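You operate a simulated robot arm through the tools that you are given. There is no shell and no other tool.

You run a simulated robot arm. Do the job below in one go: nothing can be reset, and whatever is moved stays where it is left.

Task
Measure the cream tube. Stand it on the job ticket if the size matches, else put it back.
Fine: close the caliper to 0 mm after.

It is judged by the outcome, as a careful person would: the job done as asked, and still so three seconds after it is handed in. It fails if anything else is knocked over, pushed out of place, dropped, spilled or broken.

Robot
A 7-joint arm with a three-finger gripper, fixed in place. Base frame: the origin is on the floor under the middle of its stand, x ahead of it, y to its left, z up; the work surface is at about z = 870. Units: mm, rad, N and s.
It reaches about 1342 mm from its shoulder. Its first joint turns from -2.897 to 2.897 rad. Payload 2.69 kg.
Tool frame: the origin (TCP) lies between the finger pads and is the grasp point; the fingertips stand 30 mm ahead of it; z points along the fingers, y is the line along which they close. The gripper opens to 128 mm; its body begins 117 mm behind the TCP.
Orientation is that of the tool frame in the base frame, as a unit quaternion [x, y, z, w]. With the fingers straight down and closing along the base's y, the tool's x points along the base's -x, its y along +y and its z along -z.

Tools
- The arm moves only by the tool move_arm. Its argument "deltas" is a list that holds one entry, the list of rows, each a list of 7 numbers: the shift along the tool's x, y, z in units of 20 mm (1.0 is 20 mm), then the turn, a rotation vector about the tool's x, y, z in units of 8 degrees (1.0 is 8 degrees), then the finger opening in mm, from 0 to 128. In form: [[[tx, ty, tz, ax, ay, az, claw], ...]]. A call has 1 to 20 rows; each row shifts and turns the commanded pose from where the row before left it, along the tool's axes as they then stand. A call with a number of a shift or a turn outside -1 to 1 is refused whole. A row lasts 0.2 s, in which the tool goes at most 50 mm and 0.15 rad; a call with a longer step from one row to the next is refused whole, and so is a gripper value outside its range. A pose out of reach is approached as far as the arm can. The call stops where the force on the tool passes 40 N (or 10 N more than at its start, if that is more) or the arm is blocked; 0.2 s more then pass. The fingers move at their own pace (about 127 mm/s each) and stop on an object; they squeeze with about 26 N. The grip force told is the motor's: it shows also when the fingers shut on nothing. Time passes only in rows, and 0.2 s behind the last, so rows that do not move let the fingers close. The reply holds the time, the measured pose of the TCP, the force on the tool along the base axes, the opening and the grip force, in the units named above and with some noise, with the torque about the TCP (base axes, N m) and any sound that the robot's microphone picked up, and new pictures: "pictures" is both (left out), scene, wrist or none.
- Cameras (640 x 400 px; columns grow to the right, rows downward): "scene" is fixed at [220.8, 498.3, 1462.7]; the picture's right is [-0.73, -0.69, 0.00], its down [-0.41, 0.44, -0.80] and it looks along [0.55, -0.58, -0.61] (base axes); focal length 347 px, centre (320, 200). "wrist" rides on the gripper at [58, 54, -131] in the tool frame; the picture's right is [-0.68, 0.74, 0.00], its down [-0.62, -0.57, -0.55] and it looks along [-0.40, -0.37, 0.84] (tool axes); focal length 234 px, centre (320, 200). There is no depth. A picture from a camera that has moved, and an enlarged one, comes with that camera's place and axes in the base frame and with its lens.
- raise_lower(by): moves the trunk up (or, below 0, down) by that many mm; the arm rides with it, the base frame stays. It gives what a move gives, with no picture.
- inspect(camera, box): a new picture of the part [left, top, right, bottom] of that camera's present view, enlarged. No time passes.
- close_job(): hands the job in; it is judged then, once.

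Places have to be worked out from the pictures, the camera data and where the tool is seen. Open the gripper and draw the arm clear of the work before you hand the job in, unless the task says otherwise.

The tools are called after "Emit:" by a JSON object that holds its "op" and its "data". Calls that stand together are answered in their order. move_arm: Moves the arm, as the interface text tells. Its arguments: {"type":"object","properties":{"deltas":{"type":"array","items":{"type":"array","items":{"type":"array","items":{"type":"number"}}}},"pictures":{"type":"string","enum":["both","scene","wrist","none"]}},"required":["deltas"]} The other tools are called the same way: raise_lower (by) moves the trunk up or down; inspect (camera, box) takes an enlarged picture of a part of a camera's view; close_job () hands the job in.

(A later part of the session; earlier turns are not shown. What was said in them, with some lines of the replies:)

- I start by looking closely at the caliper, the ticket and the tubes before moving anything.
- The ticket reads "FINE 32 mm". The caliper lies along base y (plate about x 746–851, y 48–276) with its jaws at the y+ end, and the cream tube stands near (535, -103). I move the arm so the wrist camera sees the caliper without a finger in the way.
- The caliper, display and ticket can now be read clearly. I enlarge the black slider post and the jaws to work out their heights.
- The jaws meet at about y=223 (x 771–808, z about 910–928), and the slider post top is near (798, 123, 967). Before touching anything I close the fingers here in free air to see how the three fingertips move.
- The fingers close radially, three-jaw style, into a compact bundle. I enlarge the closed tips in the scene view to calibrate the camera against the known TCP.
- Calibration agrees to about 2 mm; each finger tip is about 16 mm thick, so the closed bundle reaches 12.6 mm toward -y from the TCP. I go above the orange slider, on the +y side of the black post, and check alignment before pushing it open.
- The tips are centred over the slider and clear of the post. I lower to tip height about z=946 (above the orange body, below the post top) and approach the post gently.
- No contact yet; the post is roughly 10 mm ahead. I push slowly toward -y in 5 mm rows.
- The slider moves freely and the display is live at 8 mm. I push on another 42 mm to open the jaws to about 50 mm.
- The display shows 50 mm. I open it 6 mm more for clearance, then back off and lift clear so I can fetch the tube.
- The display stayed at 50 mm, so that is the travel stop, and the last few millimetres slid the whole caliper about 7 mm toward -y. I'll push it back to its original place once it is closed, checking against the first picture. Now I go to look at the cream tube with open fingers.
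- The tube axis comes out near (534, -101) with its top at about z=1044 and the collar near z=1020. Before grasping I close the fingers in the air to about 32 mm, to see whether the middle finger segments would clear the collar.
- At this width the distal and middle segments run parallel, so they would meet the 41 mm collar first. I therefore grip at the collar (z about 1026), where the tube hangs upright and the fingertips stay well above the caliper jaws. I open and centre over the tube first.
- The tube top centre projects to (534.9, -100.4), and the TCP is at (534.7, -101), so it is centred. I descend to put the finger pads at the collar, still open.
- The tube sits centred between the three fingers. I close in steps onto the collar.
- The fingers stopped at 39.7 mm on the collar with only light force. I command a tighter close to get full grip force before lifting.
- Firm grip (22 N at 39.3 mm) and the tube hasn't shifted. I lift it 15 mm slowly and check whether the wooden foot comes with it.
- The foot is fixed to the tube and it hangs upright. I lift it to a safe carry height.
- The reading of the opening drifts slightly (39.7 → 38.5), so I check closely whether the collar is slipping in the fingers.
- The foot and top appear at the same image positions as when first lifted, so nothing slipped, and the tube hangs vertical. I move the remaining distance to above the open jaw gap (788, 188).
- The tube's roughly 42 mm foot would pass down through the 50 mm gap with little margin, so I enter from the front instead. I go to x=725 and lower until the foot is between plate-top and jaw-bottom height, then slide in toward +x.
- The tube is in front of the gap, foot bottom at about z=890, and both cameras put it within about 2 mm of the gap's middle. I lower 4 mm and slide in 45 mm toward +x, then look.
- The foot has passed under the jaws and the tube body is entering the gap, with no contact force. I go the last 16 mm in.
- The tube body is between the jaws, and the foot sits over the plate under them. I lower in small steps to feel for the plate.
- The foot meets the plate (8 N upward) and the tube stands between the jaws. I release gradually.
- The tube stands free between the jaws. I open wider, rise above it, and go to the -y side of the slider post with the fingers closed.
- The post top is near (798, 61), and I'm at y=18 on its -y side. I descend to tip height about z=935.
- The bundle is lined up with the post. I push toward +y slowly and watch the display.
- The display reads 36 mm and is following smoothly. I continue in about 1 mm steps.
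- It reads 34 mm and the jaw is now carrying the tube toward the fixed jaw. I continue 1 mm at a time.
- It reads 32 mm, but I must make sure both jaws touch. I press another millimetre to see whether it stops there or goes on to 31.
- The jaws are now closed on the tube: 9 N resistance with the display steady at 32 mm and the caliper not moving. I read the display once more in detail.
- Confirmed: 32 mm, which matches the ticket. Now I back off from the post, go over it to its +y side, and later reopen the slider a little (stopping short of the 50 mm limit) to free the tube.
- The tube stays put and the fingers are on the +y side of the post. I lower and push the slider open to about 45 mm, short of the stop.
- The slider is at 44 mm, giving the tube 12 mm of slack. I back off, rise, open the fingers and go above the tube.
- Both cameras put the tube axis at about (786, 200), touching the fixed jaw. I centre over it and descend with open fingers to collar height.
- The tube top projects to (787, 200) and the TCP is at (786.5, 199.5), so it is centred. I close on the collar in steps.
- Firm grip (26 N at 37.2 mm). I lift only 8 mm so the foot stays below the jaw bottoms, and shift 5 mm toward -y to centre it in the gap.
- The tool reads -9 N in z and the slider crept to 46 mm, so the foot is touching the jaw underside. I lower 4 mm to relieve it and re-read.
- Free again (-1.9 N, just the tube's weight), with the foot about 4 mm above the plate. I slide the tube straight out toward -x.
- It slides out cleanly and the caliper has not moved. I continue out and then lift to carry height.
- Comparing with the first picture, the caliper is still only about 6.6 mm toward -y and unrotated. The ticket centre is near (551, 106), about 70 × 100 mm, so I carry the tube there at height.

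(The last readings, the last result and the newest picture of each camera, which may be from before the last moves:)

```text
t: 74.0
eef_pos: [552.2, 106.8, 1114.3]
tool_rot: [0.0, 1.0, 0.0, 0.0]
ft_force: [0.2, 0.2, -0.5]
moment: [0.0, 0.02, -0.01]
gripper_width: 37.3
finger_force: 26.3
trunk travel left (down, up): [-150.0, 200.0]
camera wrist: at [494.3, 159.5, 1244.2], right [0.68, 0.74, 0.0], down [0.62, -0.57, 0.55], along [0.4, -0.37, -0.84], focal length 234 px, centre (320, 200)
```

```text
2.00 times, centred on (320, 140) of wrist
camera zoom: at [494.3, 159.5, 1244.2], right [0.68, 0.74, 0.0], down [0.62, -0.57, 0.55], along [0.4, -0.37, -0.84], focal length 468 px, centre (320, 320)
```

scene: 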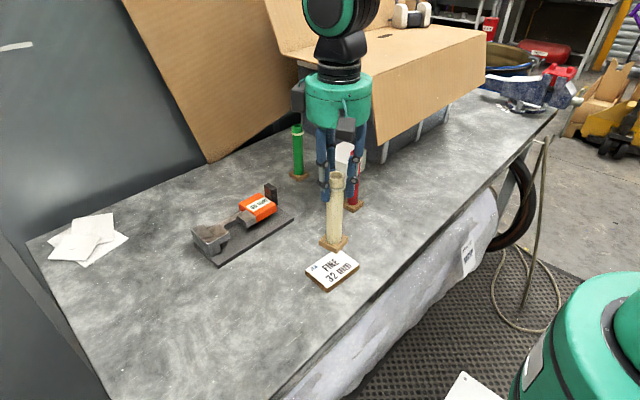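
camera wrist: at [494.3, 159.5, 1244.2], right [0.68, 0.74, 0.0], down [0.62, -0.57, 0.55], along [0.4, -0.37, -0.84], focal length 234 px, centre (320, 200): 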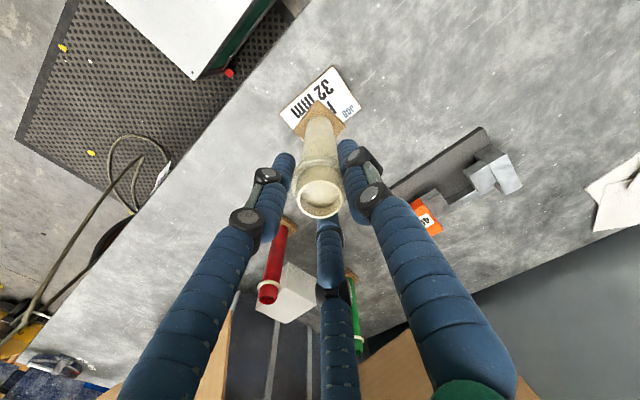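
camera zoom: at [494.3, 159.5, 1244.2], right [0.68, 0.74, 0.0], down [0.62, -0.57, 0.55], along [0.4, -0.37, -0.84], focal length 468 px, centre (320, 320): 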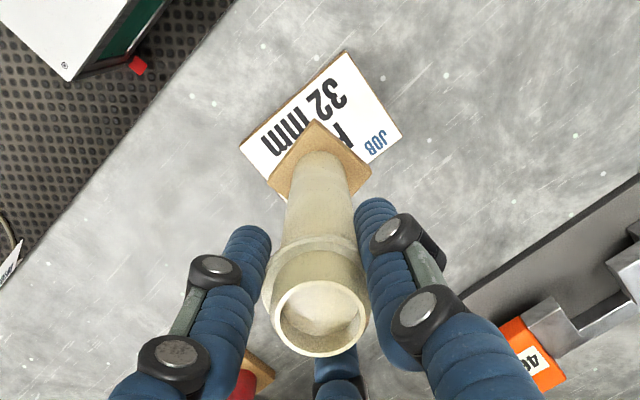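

The tube is over the ticket centre. I lower about 60 mm and check alignment before touching down.

Emit:
{"op": "move_arm", "data": {"deltas": [[[0, 0, 0.5, 0, 0, 0, 5], [0, 0, 0.7, 0, 0, 0, 5], [0, 0, 0.7, 0, 0, 0, 5], [0, 0, 0.7, 0, 0, 0, 5], [0, 0, 0.35, 0, 0, 0, 5], [0, 0, 0, 0, 0, 0, 5]]], "pictures": "both"}}

Emit:
{"op": "inspect", "data": {"camera": "scene", "box": [280, 190, 390, 300]}}

Emit:
{"op": "inspect", "data": {"camera": "wrist", "box": [220, 40, 420, 240]}}

```text
t: 75.4
eef_pos: [552.2, 106.2, 1053.8]
tool_rot: [-0.001, 1.0, 0.0, 0.0]
ft_force: [-0.3, 0.0, -2.1]
moment: [-0.01, 0.02, -0.02]
gripper_width: 37.3
finger_force: 25.9
trunk travel left (down, up): [-150.0, 200.0]
camera wrist: at [494.4, 159.5, 1185.1], right [0.68, 0.74, 0.0], down [0.62, -0.57, 0.55], along [0.4, -0.37, -0.84], focal length 234 px, centre (320, 200)
```

scene: 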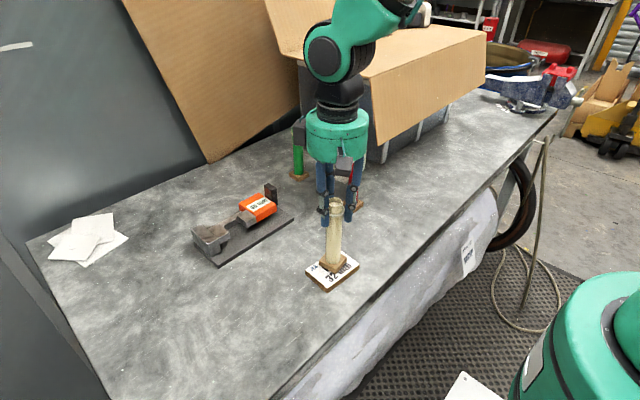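
wrist: 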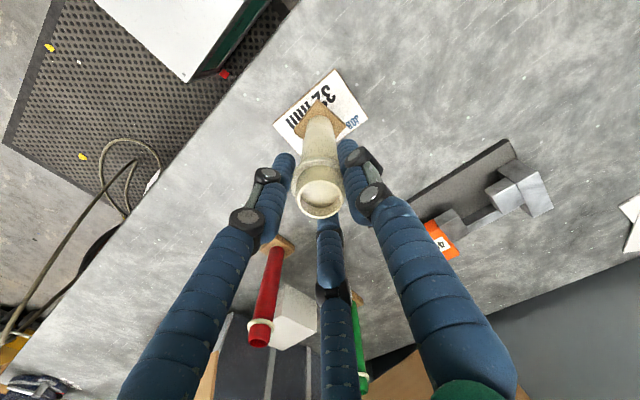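

```text
3.64 times, centred on (335, 245) of scene
camera zoom: at [220.8, 498.3, 1462.7], right [-0.73, -0.69, 0.0], down [-0.41, 0.44, -0.8], along [0.55, -0.58, -0.61], focal length 1263 px, centre (266, 36)
```

zoom: 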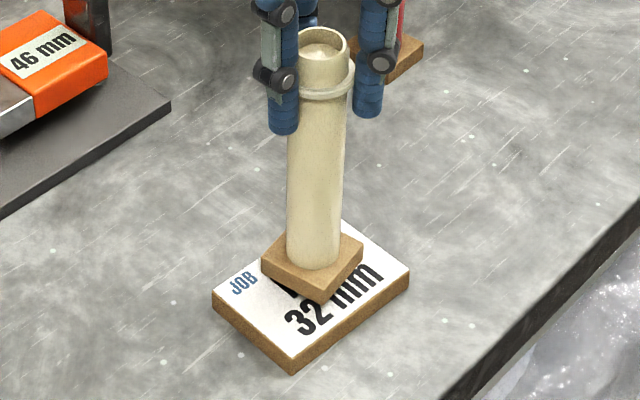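

```text
2.00 times, centred on (320, 140) of wrist
camera zoom: at [494.4, 159.5, 1185.1], right [0.68, 0.74, 0.0], down [0.62, -0.57, 0.55], along [0.4, -0.37, -0.84], focal length 468 px, centre (320, 320)
```

zoom: 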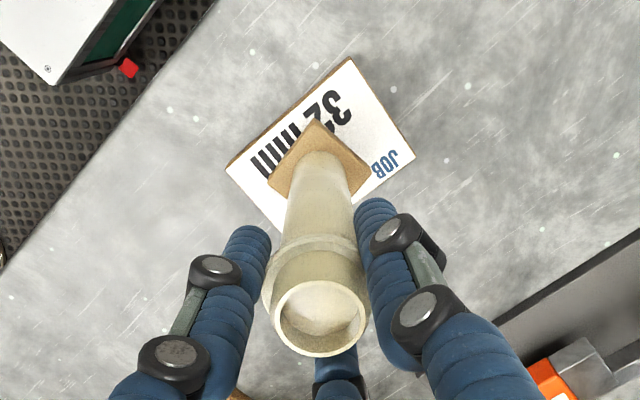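

Alignment is good on the ticket's middle. I lower in small steps until contact.

Emit:
{"op": "move_arm", "data": {"deltas": [[[0, 0, 0.2, 0, 0, 0, 5], [0, 0, 0.1, 0, 0, 0, 5], [0, 0, 0.08, 0, 0, 0, 5], [0, 0, 0, 0, 0, 0, 5]]], "pictures": "none"}}

Emit:
{"op": "inspect", "data": {"camera": "scene", "box": [280, 190, 390, 300]}}

```text
t: 76.4
eef_pos: [552.3, 104.8, 1046.2]
tool_rot: [0.0, 1.0, 0.0, 0.0]
ft_force: [0.4, -0.7, -1.7]
moment: [0.01, 0.03, -0.01]
gripper_width: 37.5
finger_force: 26.0
trunk travel left (down, up): [-150.0, 200.0]
```

```text
3.64 times, centred on (335, 245) of scene
camera zoom: at [220.8, 498.3, 1462.7], right [-0.73, -0.69, 0.0], down [-0.41, 0.44, -0.8], along [0.55, -0.58, -0.61], focal length 1263 px, centre (266, 36)
```

zoom: 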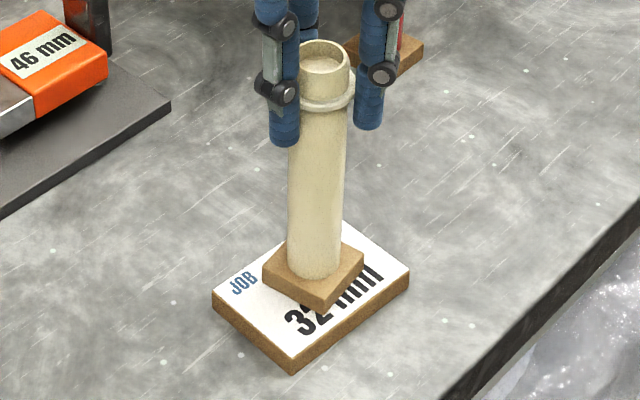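

No contact yet. I continue in 1 mm steps.

Emit:
{"op": "move_arm", "data": {"deltas": [[[0, 0, 0.05, 0, 0, 0, 5], [0, 0, 0.05, 0, 0, 0, 5], [0, 0, 0, 0, 0, 0, 5]]], "pictures": "none"}}

Emit:
{"op": "move_arm", "data": {"deltas": [[[0, 0, 0.05, 0, 0, 0, 5], [0, 0, 0, 0, 0, 0, 5]]], "pictures": "none"}}

```text
t: 77.2
eef_pos: [551.9, 105.6, 1046.0]
tool_rot: [0.0, 1.0, 0.0, 0.0]
ft_force: [0.4, -0.6, 14.1]
moment: [0.05, 0.17, -0.02]
gripper_width: 37.4
finger_force: 25.7
trunk travel left (down, up): [-150.0, 200.0]
```

```text
t: 77.8
eef_pos: [552.8, 104.7, 1044.6]
tool_rot: [0.0, 1.0, 0.0, 0.002]
ft_force: [3.5, -2.6, 21.7]
moment: [0.0, -0.16, -0.08]
gripper_width: 37.5
finger_force: 25.4
trunk travel left (down, up): [-150.0, 200.0]
```

The foot is seated on the ticket (21 N, a little more than needed). I relieve the pressure slightly and release in steps.

Emit:
{"op": "move_arm", "data": {"deltas": [[[0, 0, -0.05, 0, 0, 0, 5], [0, 0, -0.02, 0, 0, 0, 5], [0, 0, 0, 0, 0, 0, 5]]], "pictures": "none"}}

Emit:
{"op": "inspect", "data": {"camera": "scene", "box": [280, 190, 390, 300]}}

```text
t: 78.6
eef_pos: [551.2, 106.6, 1044.4]
tool_rot: [0.0, 1.0, 0.0, -0.001]
ft_force: [1.4, -0.4, 6.3]
moment: [0.13, -0.05, -0.03]
gripper_width: 37.4
finger_force: 25.9
trunk travel left (down, up): [-150.0, 200.0]
```

```text
3.64 times, centred on (335, 245) of scene
camera zoom: at [220.8, 498.3, 1462.7], right [-0.73, -0.69, 0.0], down [-0.41, 0.44, -0.8], along [0.55, -0.58, -0.61], focal length 1263 px, centre (266, 36)
```

zoom: 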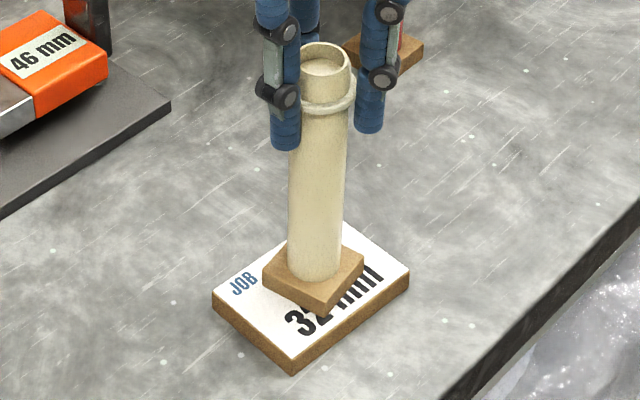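

Contact force is down to about 6 N, and the ticket hasn't shifted. I open the fingers gradually.

Emit:
{"op": "move_arm", "data": {"deltas": [[[0, 0, 0, 0, 0, 0, 25], [0, 0, 0, 0, 0, 0, 34], [0, 0, 0, 0, 0, 0, 37], [0, 0, 0, 0, 0, 0, 39], [0, 0, 0, 0, 0, 0, 41], [0, 0, 0, 0, 0, 0, 44], [0, 0, 0, 0, 0, 0, 50], [0, 0, 0, 0, 0, 0, 60], [0, 0, 0, 0, 0, 0, 80], [0, 0, 0, 0, 0, 0, 90], [0, 0, 0, 0, 0, 0, 90]]], "pictures": "both"}}

Emit:
{"op": "inspect", "data": {"camera": "scene", "box": [280, 160, 400, 300]}}

Emit:
{"op": "inspect", "data": {"camera": "wrist", "box": [220, 40, 420, 240]}}

```text
t: 81.0
eef_pos: [552.0, 106.2, 1045.3]
tool_rot: [0.0, 1.0, 0.0, 0.001]
ft_force: [0.5, -0.8, 0.5]
moment: [0.01, 0.03, 0.01]
gripper_width: 89.9
finger_force: 0.2
trunk travel left (down, up): [-150.0, 200.0]
camera wrist: at [493.5, 159.8, 1175.7], right [0.68, 0.74, 0.0], down [0.62, -0.57, 0.55], along [0.4, -0.37, -0.84], focal length 234 px, centre (320, 200)
```

scene: 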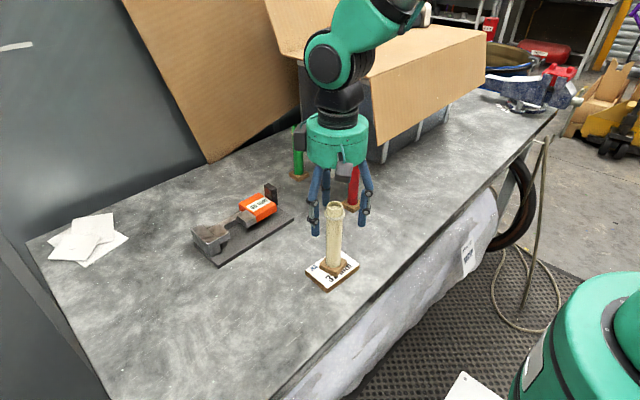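
wrist: 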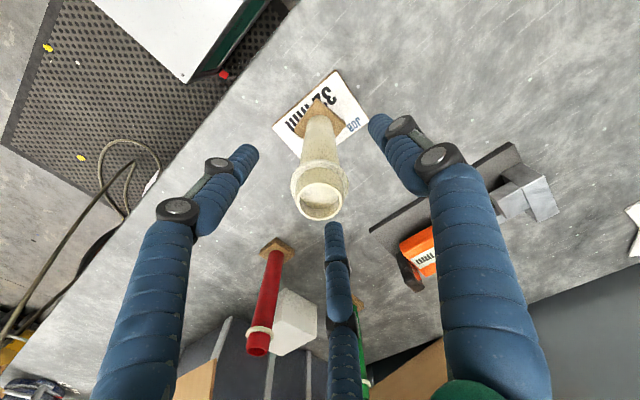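

```text
2.86 times, centred on (340, 230) of scene
camera zoom: at [220.8, 498.3, 1462.7], right [-0.73, -0.69, 0.0], down [-0.41, 0.44, -0.8], along [0.55, -0.58, -0.61], focal length 992 px, centre (263, 114)
```

zoom: 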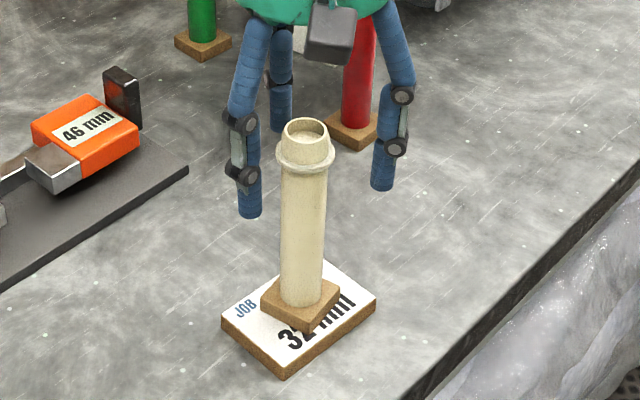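

```text
2.00 times, centred on (320, 140) of wrist
camera zoom: at [493.5, 159.8, 1175.7], right [0.68, 0.74, 0.0], down [0.62, -0.57, 0.55], along [0.4, -0.37, -0.84], focal length 468 px, centre (320, 320)
```

zoom: 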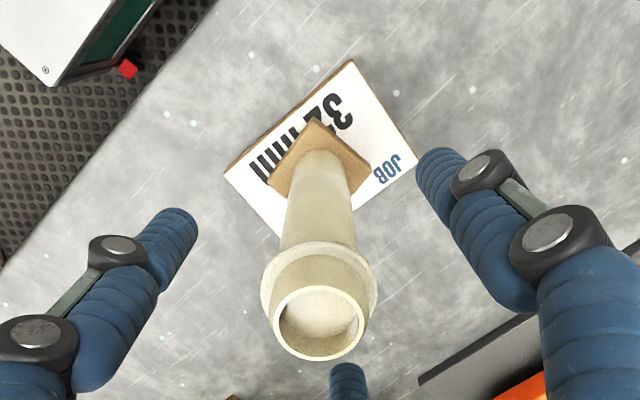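

The cream tube stands upright in the middle of the ticket. Now I rise clear and go back to the -y side of the slider post with closed fingers.

Emit:
{"op": "move_arm", "data": {"deltas": [[[0, 0, -0.7, 0, 0, 0, 90], [0, 0, -0.9, 0, 0, 0, 90], [0, 0, -1, 0, 0, 0, 90], [0, 0, -1, 0, 0, 0, 90], [0, 0, -1, 0, 0, 0, 90], [-0.942, -0.342, 0, 0, 0, 0, 90], [-0.942, -0.342, 0, 0, 0, 0, 90], [-0.942, -0.342, 0, 0, 0, 0, 60], [-0.942, -0.342, 0, 0, 0, 0, 30], [-0.942, -0.342, 0, 0, 0, 0, 0], [-0.942, -0.342, 0, 0, 0, 0, 0], [-0.942, -0.342, 0, 0, 0, 0, 0], [-0.942, -0.342, 0, 0, 0, 0, 0], [-0.942, -0.342, 0, 0, 0, 0, 0], [-0.942, -0.342, 0, 0, 0, 0, 0], [-0.942, -0.342, 0, 0, 0, 0, 0], [-0.942, -0.342, 0, 0, 0, 0, 0], [-0.942, -0.342, 0, 0, 0, 0, 0], [0, 0, 0, 0, 0, 0, 0]]], "pictures": "both"}}

Emit:
{"op": "inspect", "data": {"camera": "scene", "box": [180, 180, 300, 270]}}

Emit:
{"op": "inspect", "data": {"camera": "scene", "box": [280, 160, 400, 300]}}

```text
t: 85.0
eef_pos: [798.1, 17.7, 1136.5]
tool_rot: [0.0, 1.0, -0.001, 0.0]
ft_force: [1.1, 0.1, 0.2]
moment: [-0.02, 0.03, 0.01]
gripper_width: 2.2
finger_force: 25.9
trunk travel left (down, up): [-150.0, 200.0]
camera wrist: at [738.9, 71.2, 1266.8], right [0.68, 0.74, 0.0], down [0.62, -0.57, 0.55], along [0.4, -0.37, -0.84], focal length 234 px, centre (320, 200)
```

scene: 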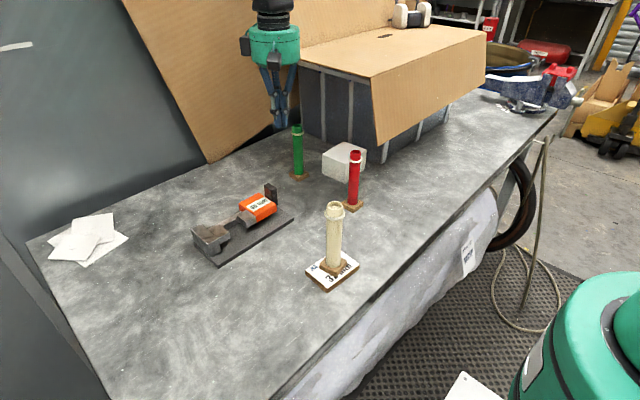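
wrist: 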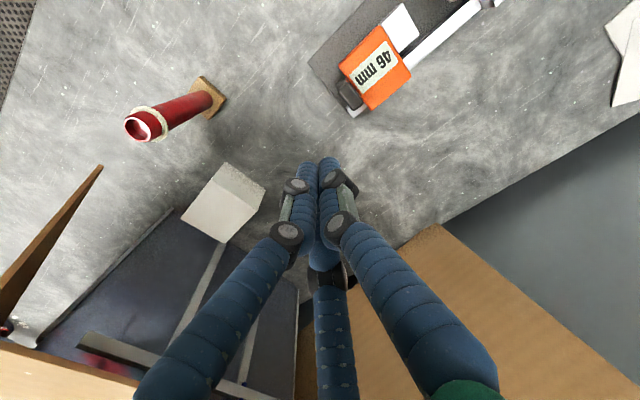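

```text
4.44 times, centred on (240, 225) of scene
camera zoom: at [220.8, 498.3, 1462.7], right [-0.73, -0.69, 0.0], down [-0.41, 0.44, -0.8], along [0.55, -0.58, -0.61], focal length 1543 px, centre (676, 89)
```

zoom: 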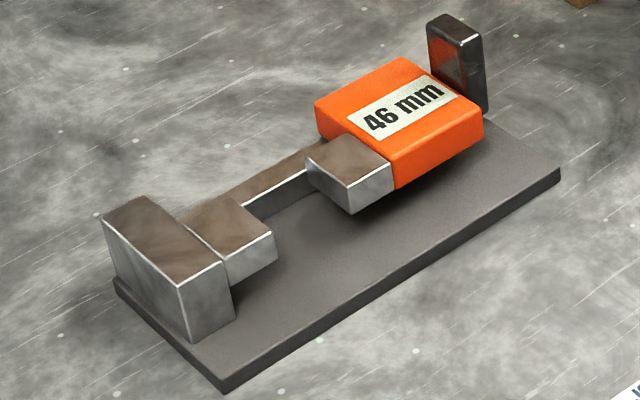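

```text
2.86 times, centred on (340, 230) of scene
camera zoom: at [220.8, 498.3, 1462.7], right [-0.73, -0.69, 0.0], down [-0.41, 0.44, -0.8], along [0.55, -0.58, -0.61], focal length 992 px, centre (263, 114)
```

zoom: 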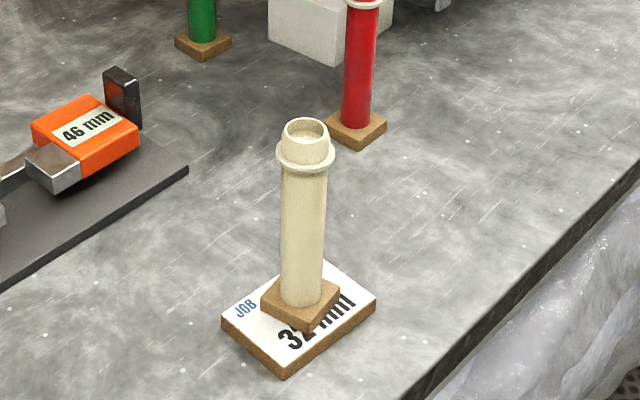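

The tube is steady on the ticket, and the caliper stands at 46 mm. I descend beside the post and push the slider closed.

Emit:
{"op": "move_arm", "data": {"deltas": [[[0, 0, 1, 0, 0, 0, 0], [0, 0, 1, 0, 0, 0, 0], [0, 0, 1, 0, 0, 0, 0], [0, 0, 1, 0, 0, 0, 0], [0, 0, 1, 0, 0, 0, 0], [0, 0, 1, 0, 0, 0, 0], [0, 0, 1, 0, 0, 0, 0], [0, 0, 1, 0, 0, 0, 0], [0, 0, 0.5, 0, 0, 0, 0], [0, 0, 0, 0, 0, 0, 0], [0, 0.35, 0, 0, 0, 0, 0], [0, 0.35, 0, 0, 0, 0, 0], [0, 0.3, 0, 0, 0, 0, 0], [0, 0.3, 0, 0, 0, 0, 0], [0, 0.3, 0, 0, 0, 0, 0], [0, 0.3, 0, 0, 0, 0, 0], [0, 0.3, 0, 0, 0, 0, 0], [0, 0, 0, 0, 0, 0, 0]]], "pictures": "both"}}

Emit:
{"op": "inspect", "data": {"camera": "scene", "box": [180, 180, 300, 270]}}

```text
t: 88.8
eef_pos: [796.7, 61.9, 966.6]
tool_rot: [0.0, 1.0, 0.0, 0.0]
ft_force: [0.6, 0.0, 0.4]
moment: [0.0, -0.06, -0.02]
gripper_width: 2.2
finger_force: 25.7
trunk travel left (down, up): [-150.0, 200.0]
camera wrist: at [737.7, 115.8, 1098.1], right [0.68, 0.74, 0.0], down [0.62, -0.57, 0.55], along [0.4, -0.37, -0.84], focal length 234 px, centre (320, 200)
```

scene: 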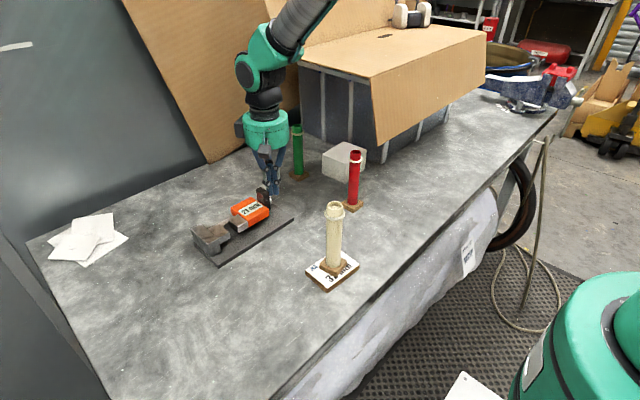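
wrist: 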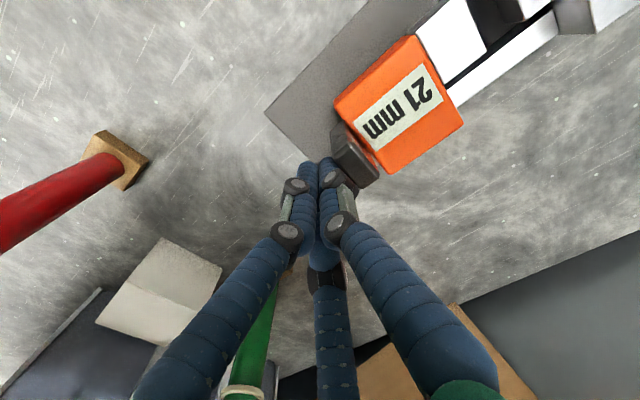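

```text
4.44 times, centred on (240, 225) of scene
camera zoom: at [220.8, 498.3, 1462.7], right [-0.73, -0.69, 0.0], down [-0.41, 0.44, -0.8], along [0.55, -0.58, -0.61], focal length 1543 px, centre (676, 89)
```

zoom: 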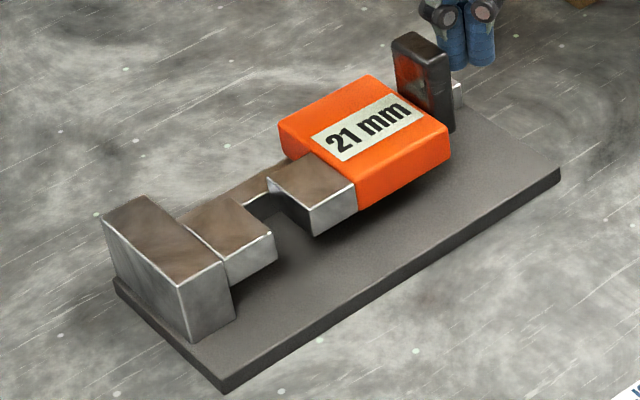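

The slider is at 21 mm and closing smoothly, with the plate still. I push another 20 mm.

Emit:
{"op": "move_arm", "data": {"deltas": [[[0, 0.25, 0, 0, 0, 0, 0], [0, 0.25, 0, 0, 0, 0, 0], [0, 0.25, 0, 0, 0, 0, 0], [0, 0.15, 0, 0, 0, 0, 0], [0, 0.1, 0, 0, 0, 0, 0], [0, 0, 0, 0, 0, 0, 0]]], "pictures": "none"}}

Emit:
{"op": "inspect", "data": {"camera": "scene", "box": [180, 180, 300, 270]}}

```text
t: 90.2
eef_pos: [796.6, 82.3, 966.2]
tool_rot: [0.0, 1.0, 0.0, 0.001]
ft_force: [-0.2, 0.2, -0.1]
moment: [-0.02, 0.02, -0.03]
gripper_width: 2.5
finger_force: 25.6
trunk travel left (down, up): [-150.0, 200.0]
```

```text
4.44 times, centred on (240, 225) of scene
camera zoom: at [220.8, 498.3, 1462.7], right [-0.73, -0.69, 0.0], down [-0.41, 0.44, -0.8], along [0.55, -0.58, -0.61], focal length 1543 px, centre (676, 89)
```

zoom: 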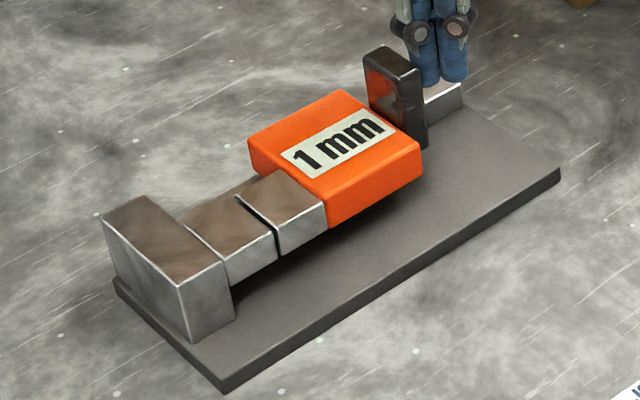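

It shows 1 mm. I close the last millimetre and then keep pushing gently in 1 mm steps to bring the caliper back to its original position (about 6.6 mm toward +y).

Emit:
{"op": "move_arm", "data": {"deltas": [[[0, 0.05, 0, 0, 0, 0, 0], [0, 0.05, 0, 0, 0, 0, 0], [0, 0, 0, 0, 0, 0, 0]]], "pictures": "none"}}

Emit:
{"op": "inspect", "data": {"camera": "scene", "box": [180, 180, 300, 270]}}

Emit:
{"op": "move_arm", "data": {"deltas": [[[0, 0.05, 0, 0, 0, 0, 0], [0, 0.05, 0, 0, 0, 0, 0], [0, 0, 0, 0, 0, 0, 0]]], "pictures": "none"}}

Emit:
{"op": "inspect", "data": {"camera": "scene", "box": [180, 180, 300, 270]}}

```text
t: 91.0
eef_pos: [797.3, 84.6, 967.0]
tool_rot: [0.0, 1.0, -0.001, 0.0]
ft_force: [-0.6, -1.0, 0.6]
moment: [-0.02, -0.02, -0.02]
gripper_width: 2.3
finger_force: 26.0
trunk travel left (down, up): [-150.0, 200.0]
```

```text
4.44 times, centred on (240, 225) of scene
camera zoom: at [220.8, 498.3, 1462.7], right [-0.73, -0.69, 0.0], down [-0.41, 0.44, -0.8], along [0.55, -0.58, -0.61], focal length 1543 px, centre (676, 89)
```

zoom: 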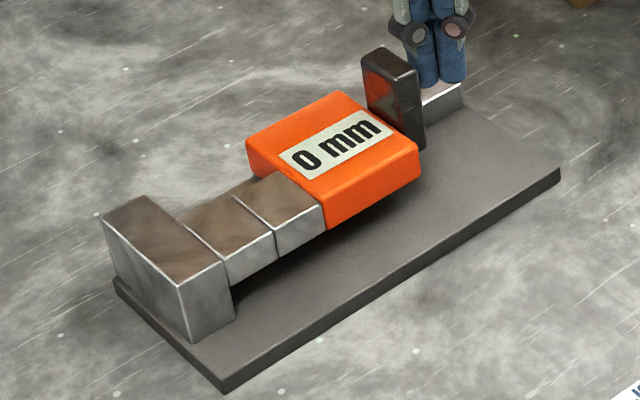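

```text
t: 91.8
eef_pos: [797.7, 85.9, 966.2]
tool_rot: [-0.001, 1.0, 0.0, 0.0]
ft_force: [-0.8, -8.9, 0.8]
moment: [-0.03, 0.0, 0.02]
gripper_width: 2.4
finger_force: 26.0
trunk travel left (down, up): [-150.0, 200.0]
```

```text
4.44 times, centred on (240, 225) of scene
camera zoom: at [220.8, 498.3, 1462.7], right [-0.73, -0.69, 0.0], down [-0.41, 0.44, -0.8], along [0.55, -0.58, -0.61], focal length 1543 px, centre (676, 89)
```

zoom: 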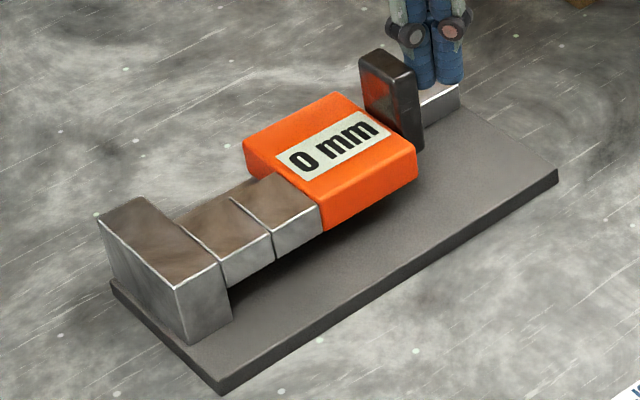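

The display shows 0 mm and the caliper is now sliding back. By comparison with the first picture it still needs about 5 mm, so I push 3 mm more in 1 mm steps.

Emit:
{"op": "move_arm", "data": {"deltas": [[[0, 0.05, 0, 0, 0, 0, 0], [0, 0.05, 0, 0, 0, 0, 0], [0, 0.05, 0, 0, 0, 0, 0], [0, 0, 0, 0, 0, 0, 0]]], "pictures": "none"}}

Emit:
{"op": "inspect", "data": {"camera": "scene", "box": [180, 180, 300, 270]}}

```text
t: 92.8
eef_pos: [794.9, 88.2, 966.5]
tool_rot: [0.0, 1.0, 0.0, 0.0]
ft_force: [0.6, -9.9, 0.6]
moment: [-0.07, -0.05, -0.04]
gripper_width: 1.9
finger_force: 25.9
trunk travel left (down, up): [-150.0, 200.0]
```

```text
4.44 times, centred on (240, 225) of scene
camera zoom: at [220.8, 498.3, 1462.7], right [-0.73, -0.69, 0.0], down [-0.41, 0.44, -0.8], along [0.55, -0.58, -0.61], focal length 1543 px, centre (676, 89)
```

zoom: 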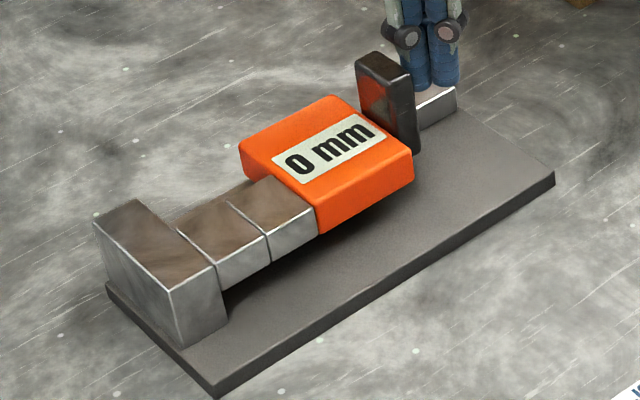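

About 2 mm remain, judged by the end piece, post and plate corners. I push two more 1 mm steps.

Emit:
{"op": "move_arm", "data": {"deltas": [[[0, 0.05, 0, 0, 0, 0, 0], [0, 0.05, 0, 0, 0, 0, 0], [0, 0, 0, 0, 0, 0, 0]]], "pictures": "none"}}

Emit:
{"op": "inspect", "data": {"camera": "scene", "box": [180, 180, 300, 270]}}

```text
t: 93.6
eef_pos: [795.7, 90.1, 966.3]
tool_rot: [0.0, 1.0, 0.0, 0.0]
ft_force: [-1.7, -8.4, 2.1]
moment: [-0.05, 0.05, 0.0]
gripper_width: 1.9
finger_force: 25.9
trunk travel left (down, up): [-150.0, 200.0]
```

```text
4.44 times, centred on (240, 225) of scene
camera zoom: at [220.8, 498.3, 1462.7], right [-0.73, -0.69, 0.0], down [-0.41, 0.44, -0.8], along [0.55, -0.58, -0.61], focal length 1543 px, centre (676, 89)
```

zoom: 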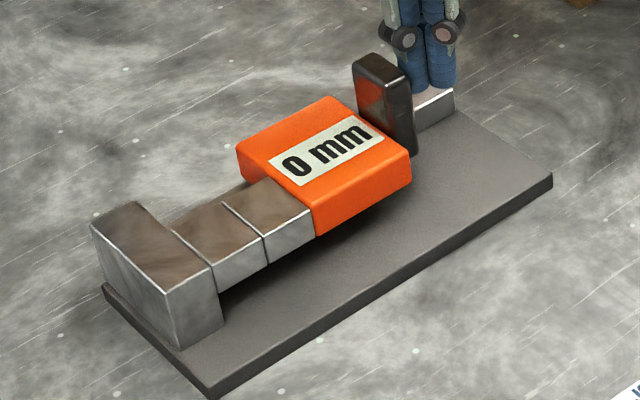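

Every caliper feature now lies on its original pixel position (within about 1 px), with 0 mm on the display. I back off from the post, rise, open the gripper and return to the start pose.

Emit:
{"op": "move_arm", "data": {"deltas": [[[0, -0.3, 0, 0, 0, 0, 0], [0, -0.5, 0, 0, 0, 0, 0], [0, -0.5, 0, 0, 0, 0, 0], [0, 0, -0.8, 0, 0, 0, 0], [0, 0, -1, 0, 0, 0, 0], [0, 0, -1, 0, 0, 0, 0], [0, 0, -1, 0, 0, 0, 0], [0, 0, -1, 0, 0, 0, 0], [0, 0, -1, 0, 0, 0, 0], [0, 0, -1, 0, 0, 0, 0], [0, 0, -1, 0, 0, 0, 0], [0, 0, -1, 0, 0, 0, 0], [0.7, -0.2, -0.4, 0, 0, 0, 40], [0.8, -0.2, 0, 0, 0, 0, 80], [0.8, 0, 0, 0, 0, 0, 128], [0.8, 0, 0, 0, 0, 0, 128], [0.7, 0, 0, 0, 0, 0, 128], [0, 0, 0, 0, 0, 0, 128], [0, 0, 0, 0, 0, 0, 128]]], "pictures": "both"}}

Emit:
{"op": "inspect", "data": {"camera": "scene", "box": [180, 180, 300, 270]}}

Emit:
{"op": "inspect", "data": {"camera": "scene", "box": [280, 130, 400, 300]}}

```text
t: 97.6
eef_pos: [718.0, 57.9, 1151.3]
tool_rot: [0.0, 1.0, 0.001, 0.0]
ft_force: [0.3, -0.2, 0.4]
moment: [0.02, 0.01, 0.02]
gripper_width: 128.2
finger_force: 0.1
trunk travel left (down, up): [-150.0, 200.0]
camera wrist: at [659.6, 110.7, 1281.1], right [0.68, 0.74, 0.0], down [0.62, -0.57, 0.55], along [0.4, -0.37, -0.84], focal length 234 px, centre (320, 200)
```

scene: 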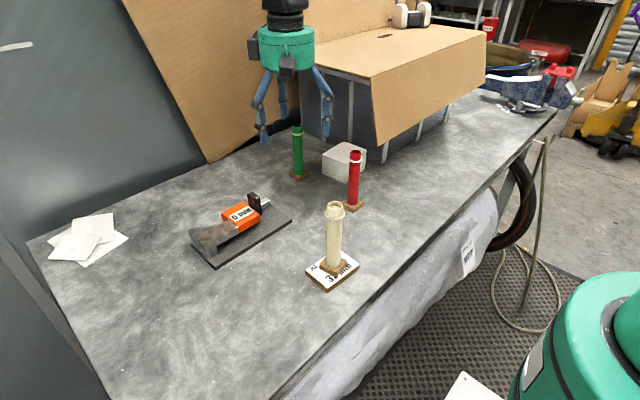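
wrist: 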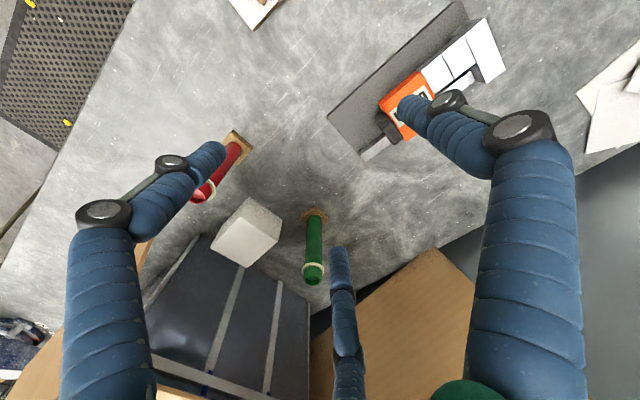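

```text
4.44 times, centred on (240, 225) of scene
camera zoom: at [220.8, 498.3, 1462.7], right [-0.73, -0.69, 0.0], down [-0.41, 0.44, -0.8], along [0.55, -0.58, -0.61], focal length 1543 px, centre (676, 89)
```

zoom: 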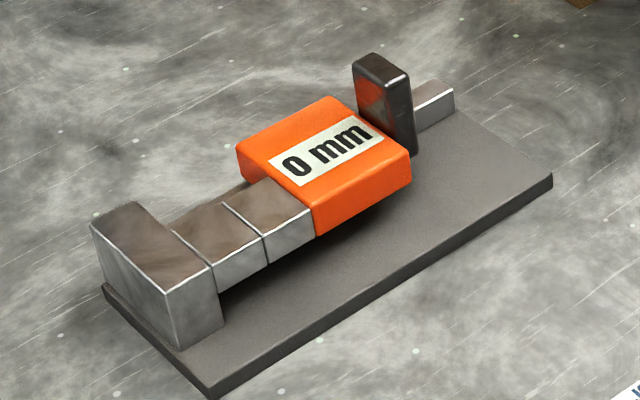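

```text
2.35 times, centred on (340, 215) of scene
camera zoom: at [220.8, 498.3, 1462.7], right [-0.73, -0.69, 0.0], down [-0.41, 0.44, -0.8], along [0.55, -0.58, -0.61], focal length 817 px, centre (273, 165)
```

zoom: 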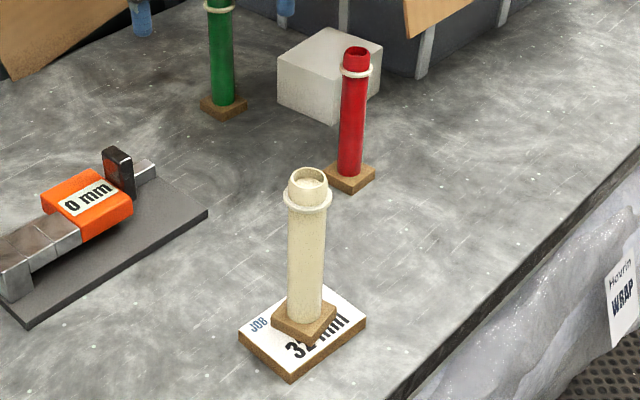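

The caliper reads 0 mm at its original place, and the 32 mm cream tube stands upright on the ticket. The other tubes are untouched, the gripper is open and the arm is clear. I hand the job in.

Emit:
{"op": "close_job", "data": {}}

```text
The job is handed in.
```

The cream tube measures 32 mm, which matches the ticket ("FINE 32 mm"). It now stands upright on the job ticket, and the caliper is closed to 0 mm.

While opening the caliper I pushed past its 50 mm stop, and the whole caliper slid about 7 mm. After closing it I pushed it back; in the scene camera it sits within about 1 pixel of where it started. When I lifted the tube out of the jaws, its foot briefly caught the underside of a jaw, which moved the slider from 44 to 46 mm. I lowered the tube and slid it out the front.

Nothing was dropped or knocked over, and the red and green tubes were not touched. I opened the gripper and drew the arm clear before handing the job in.
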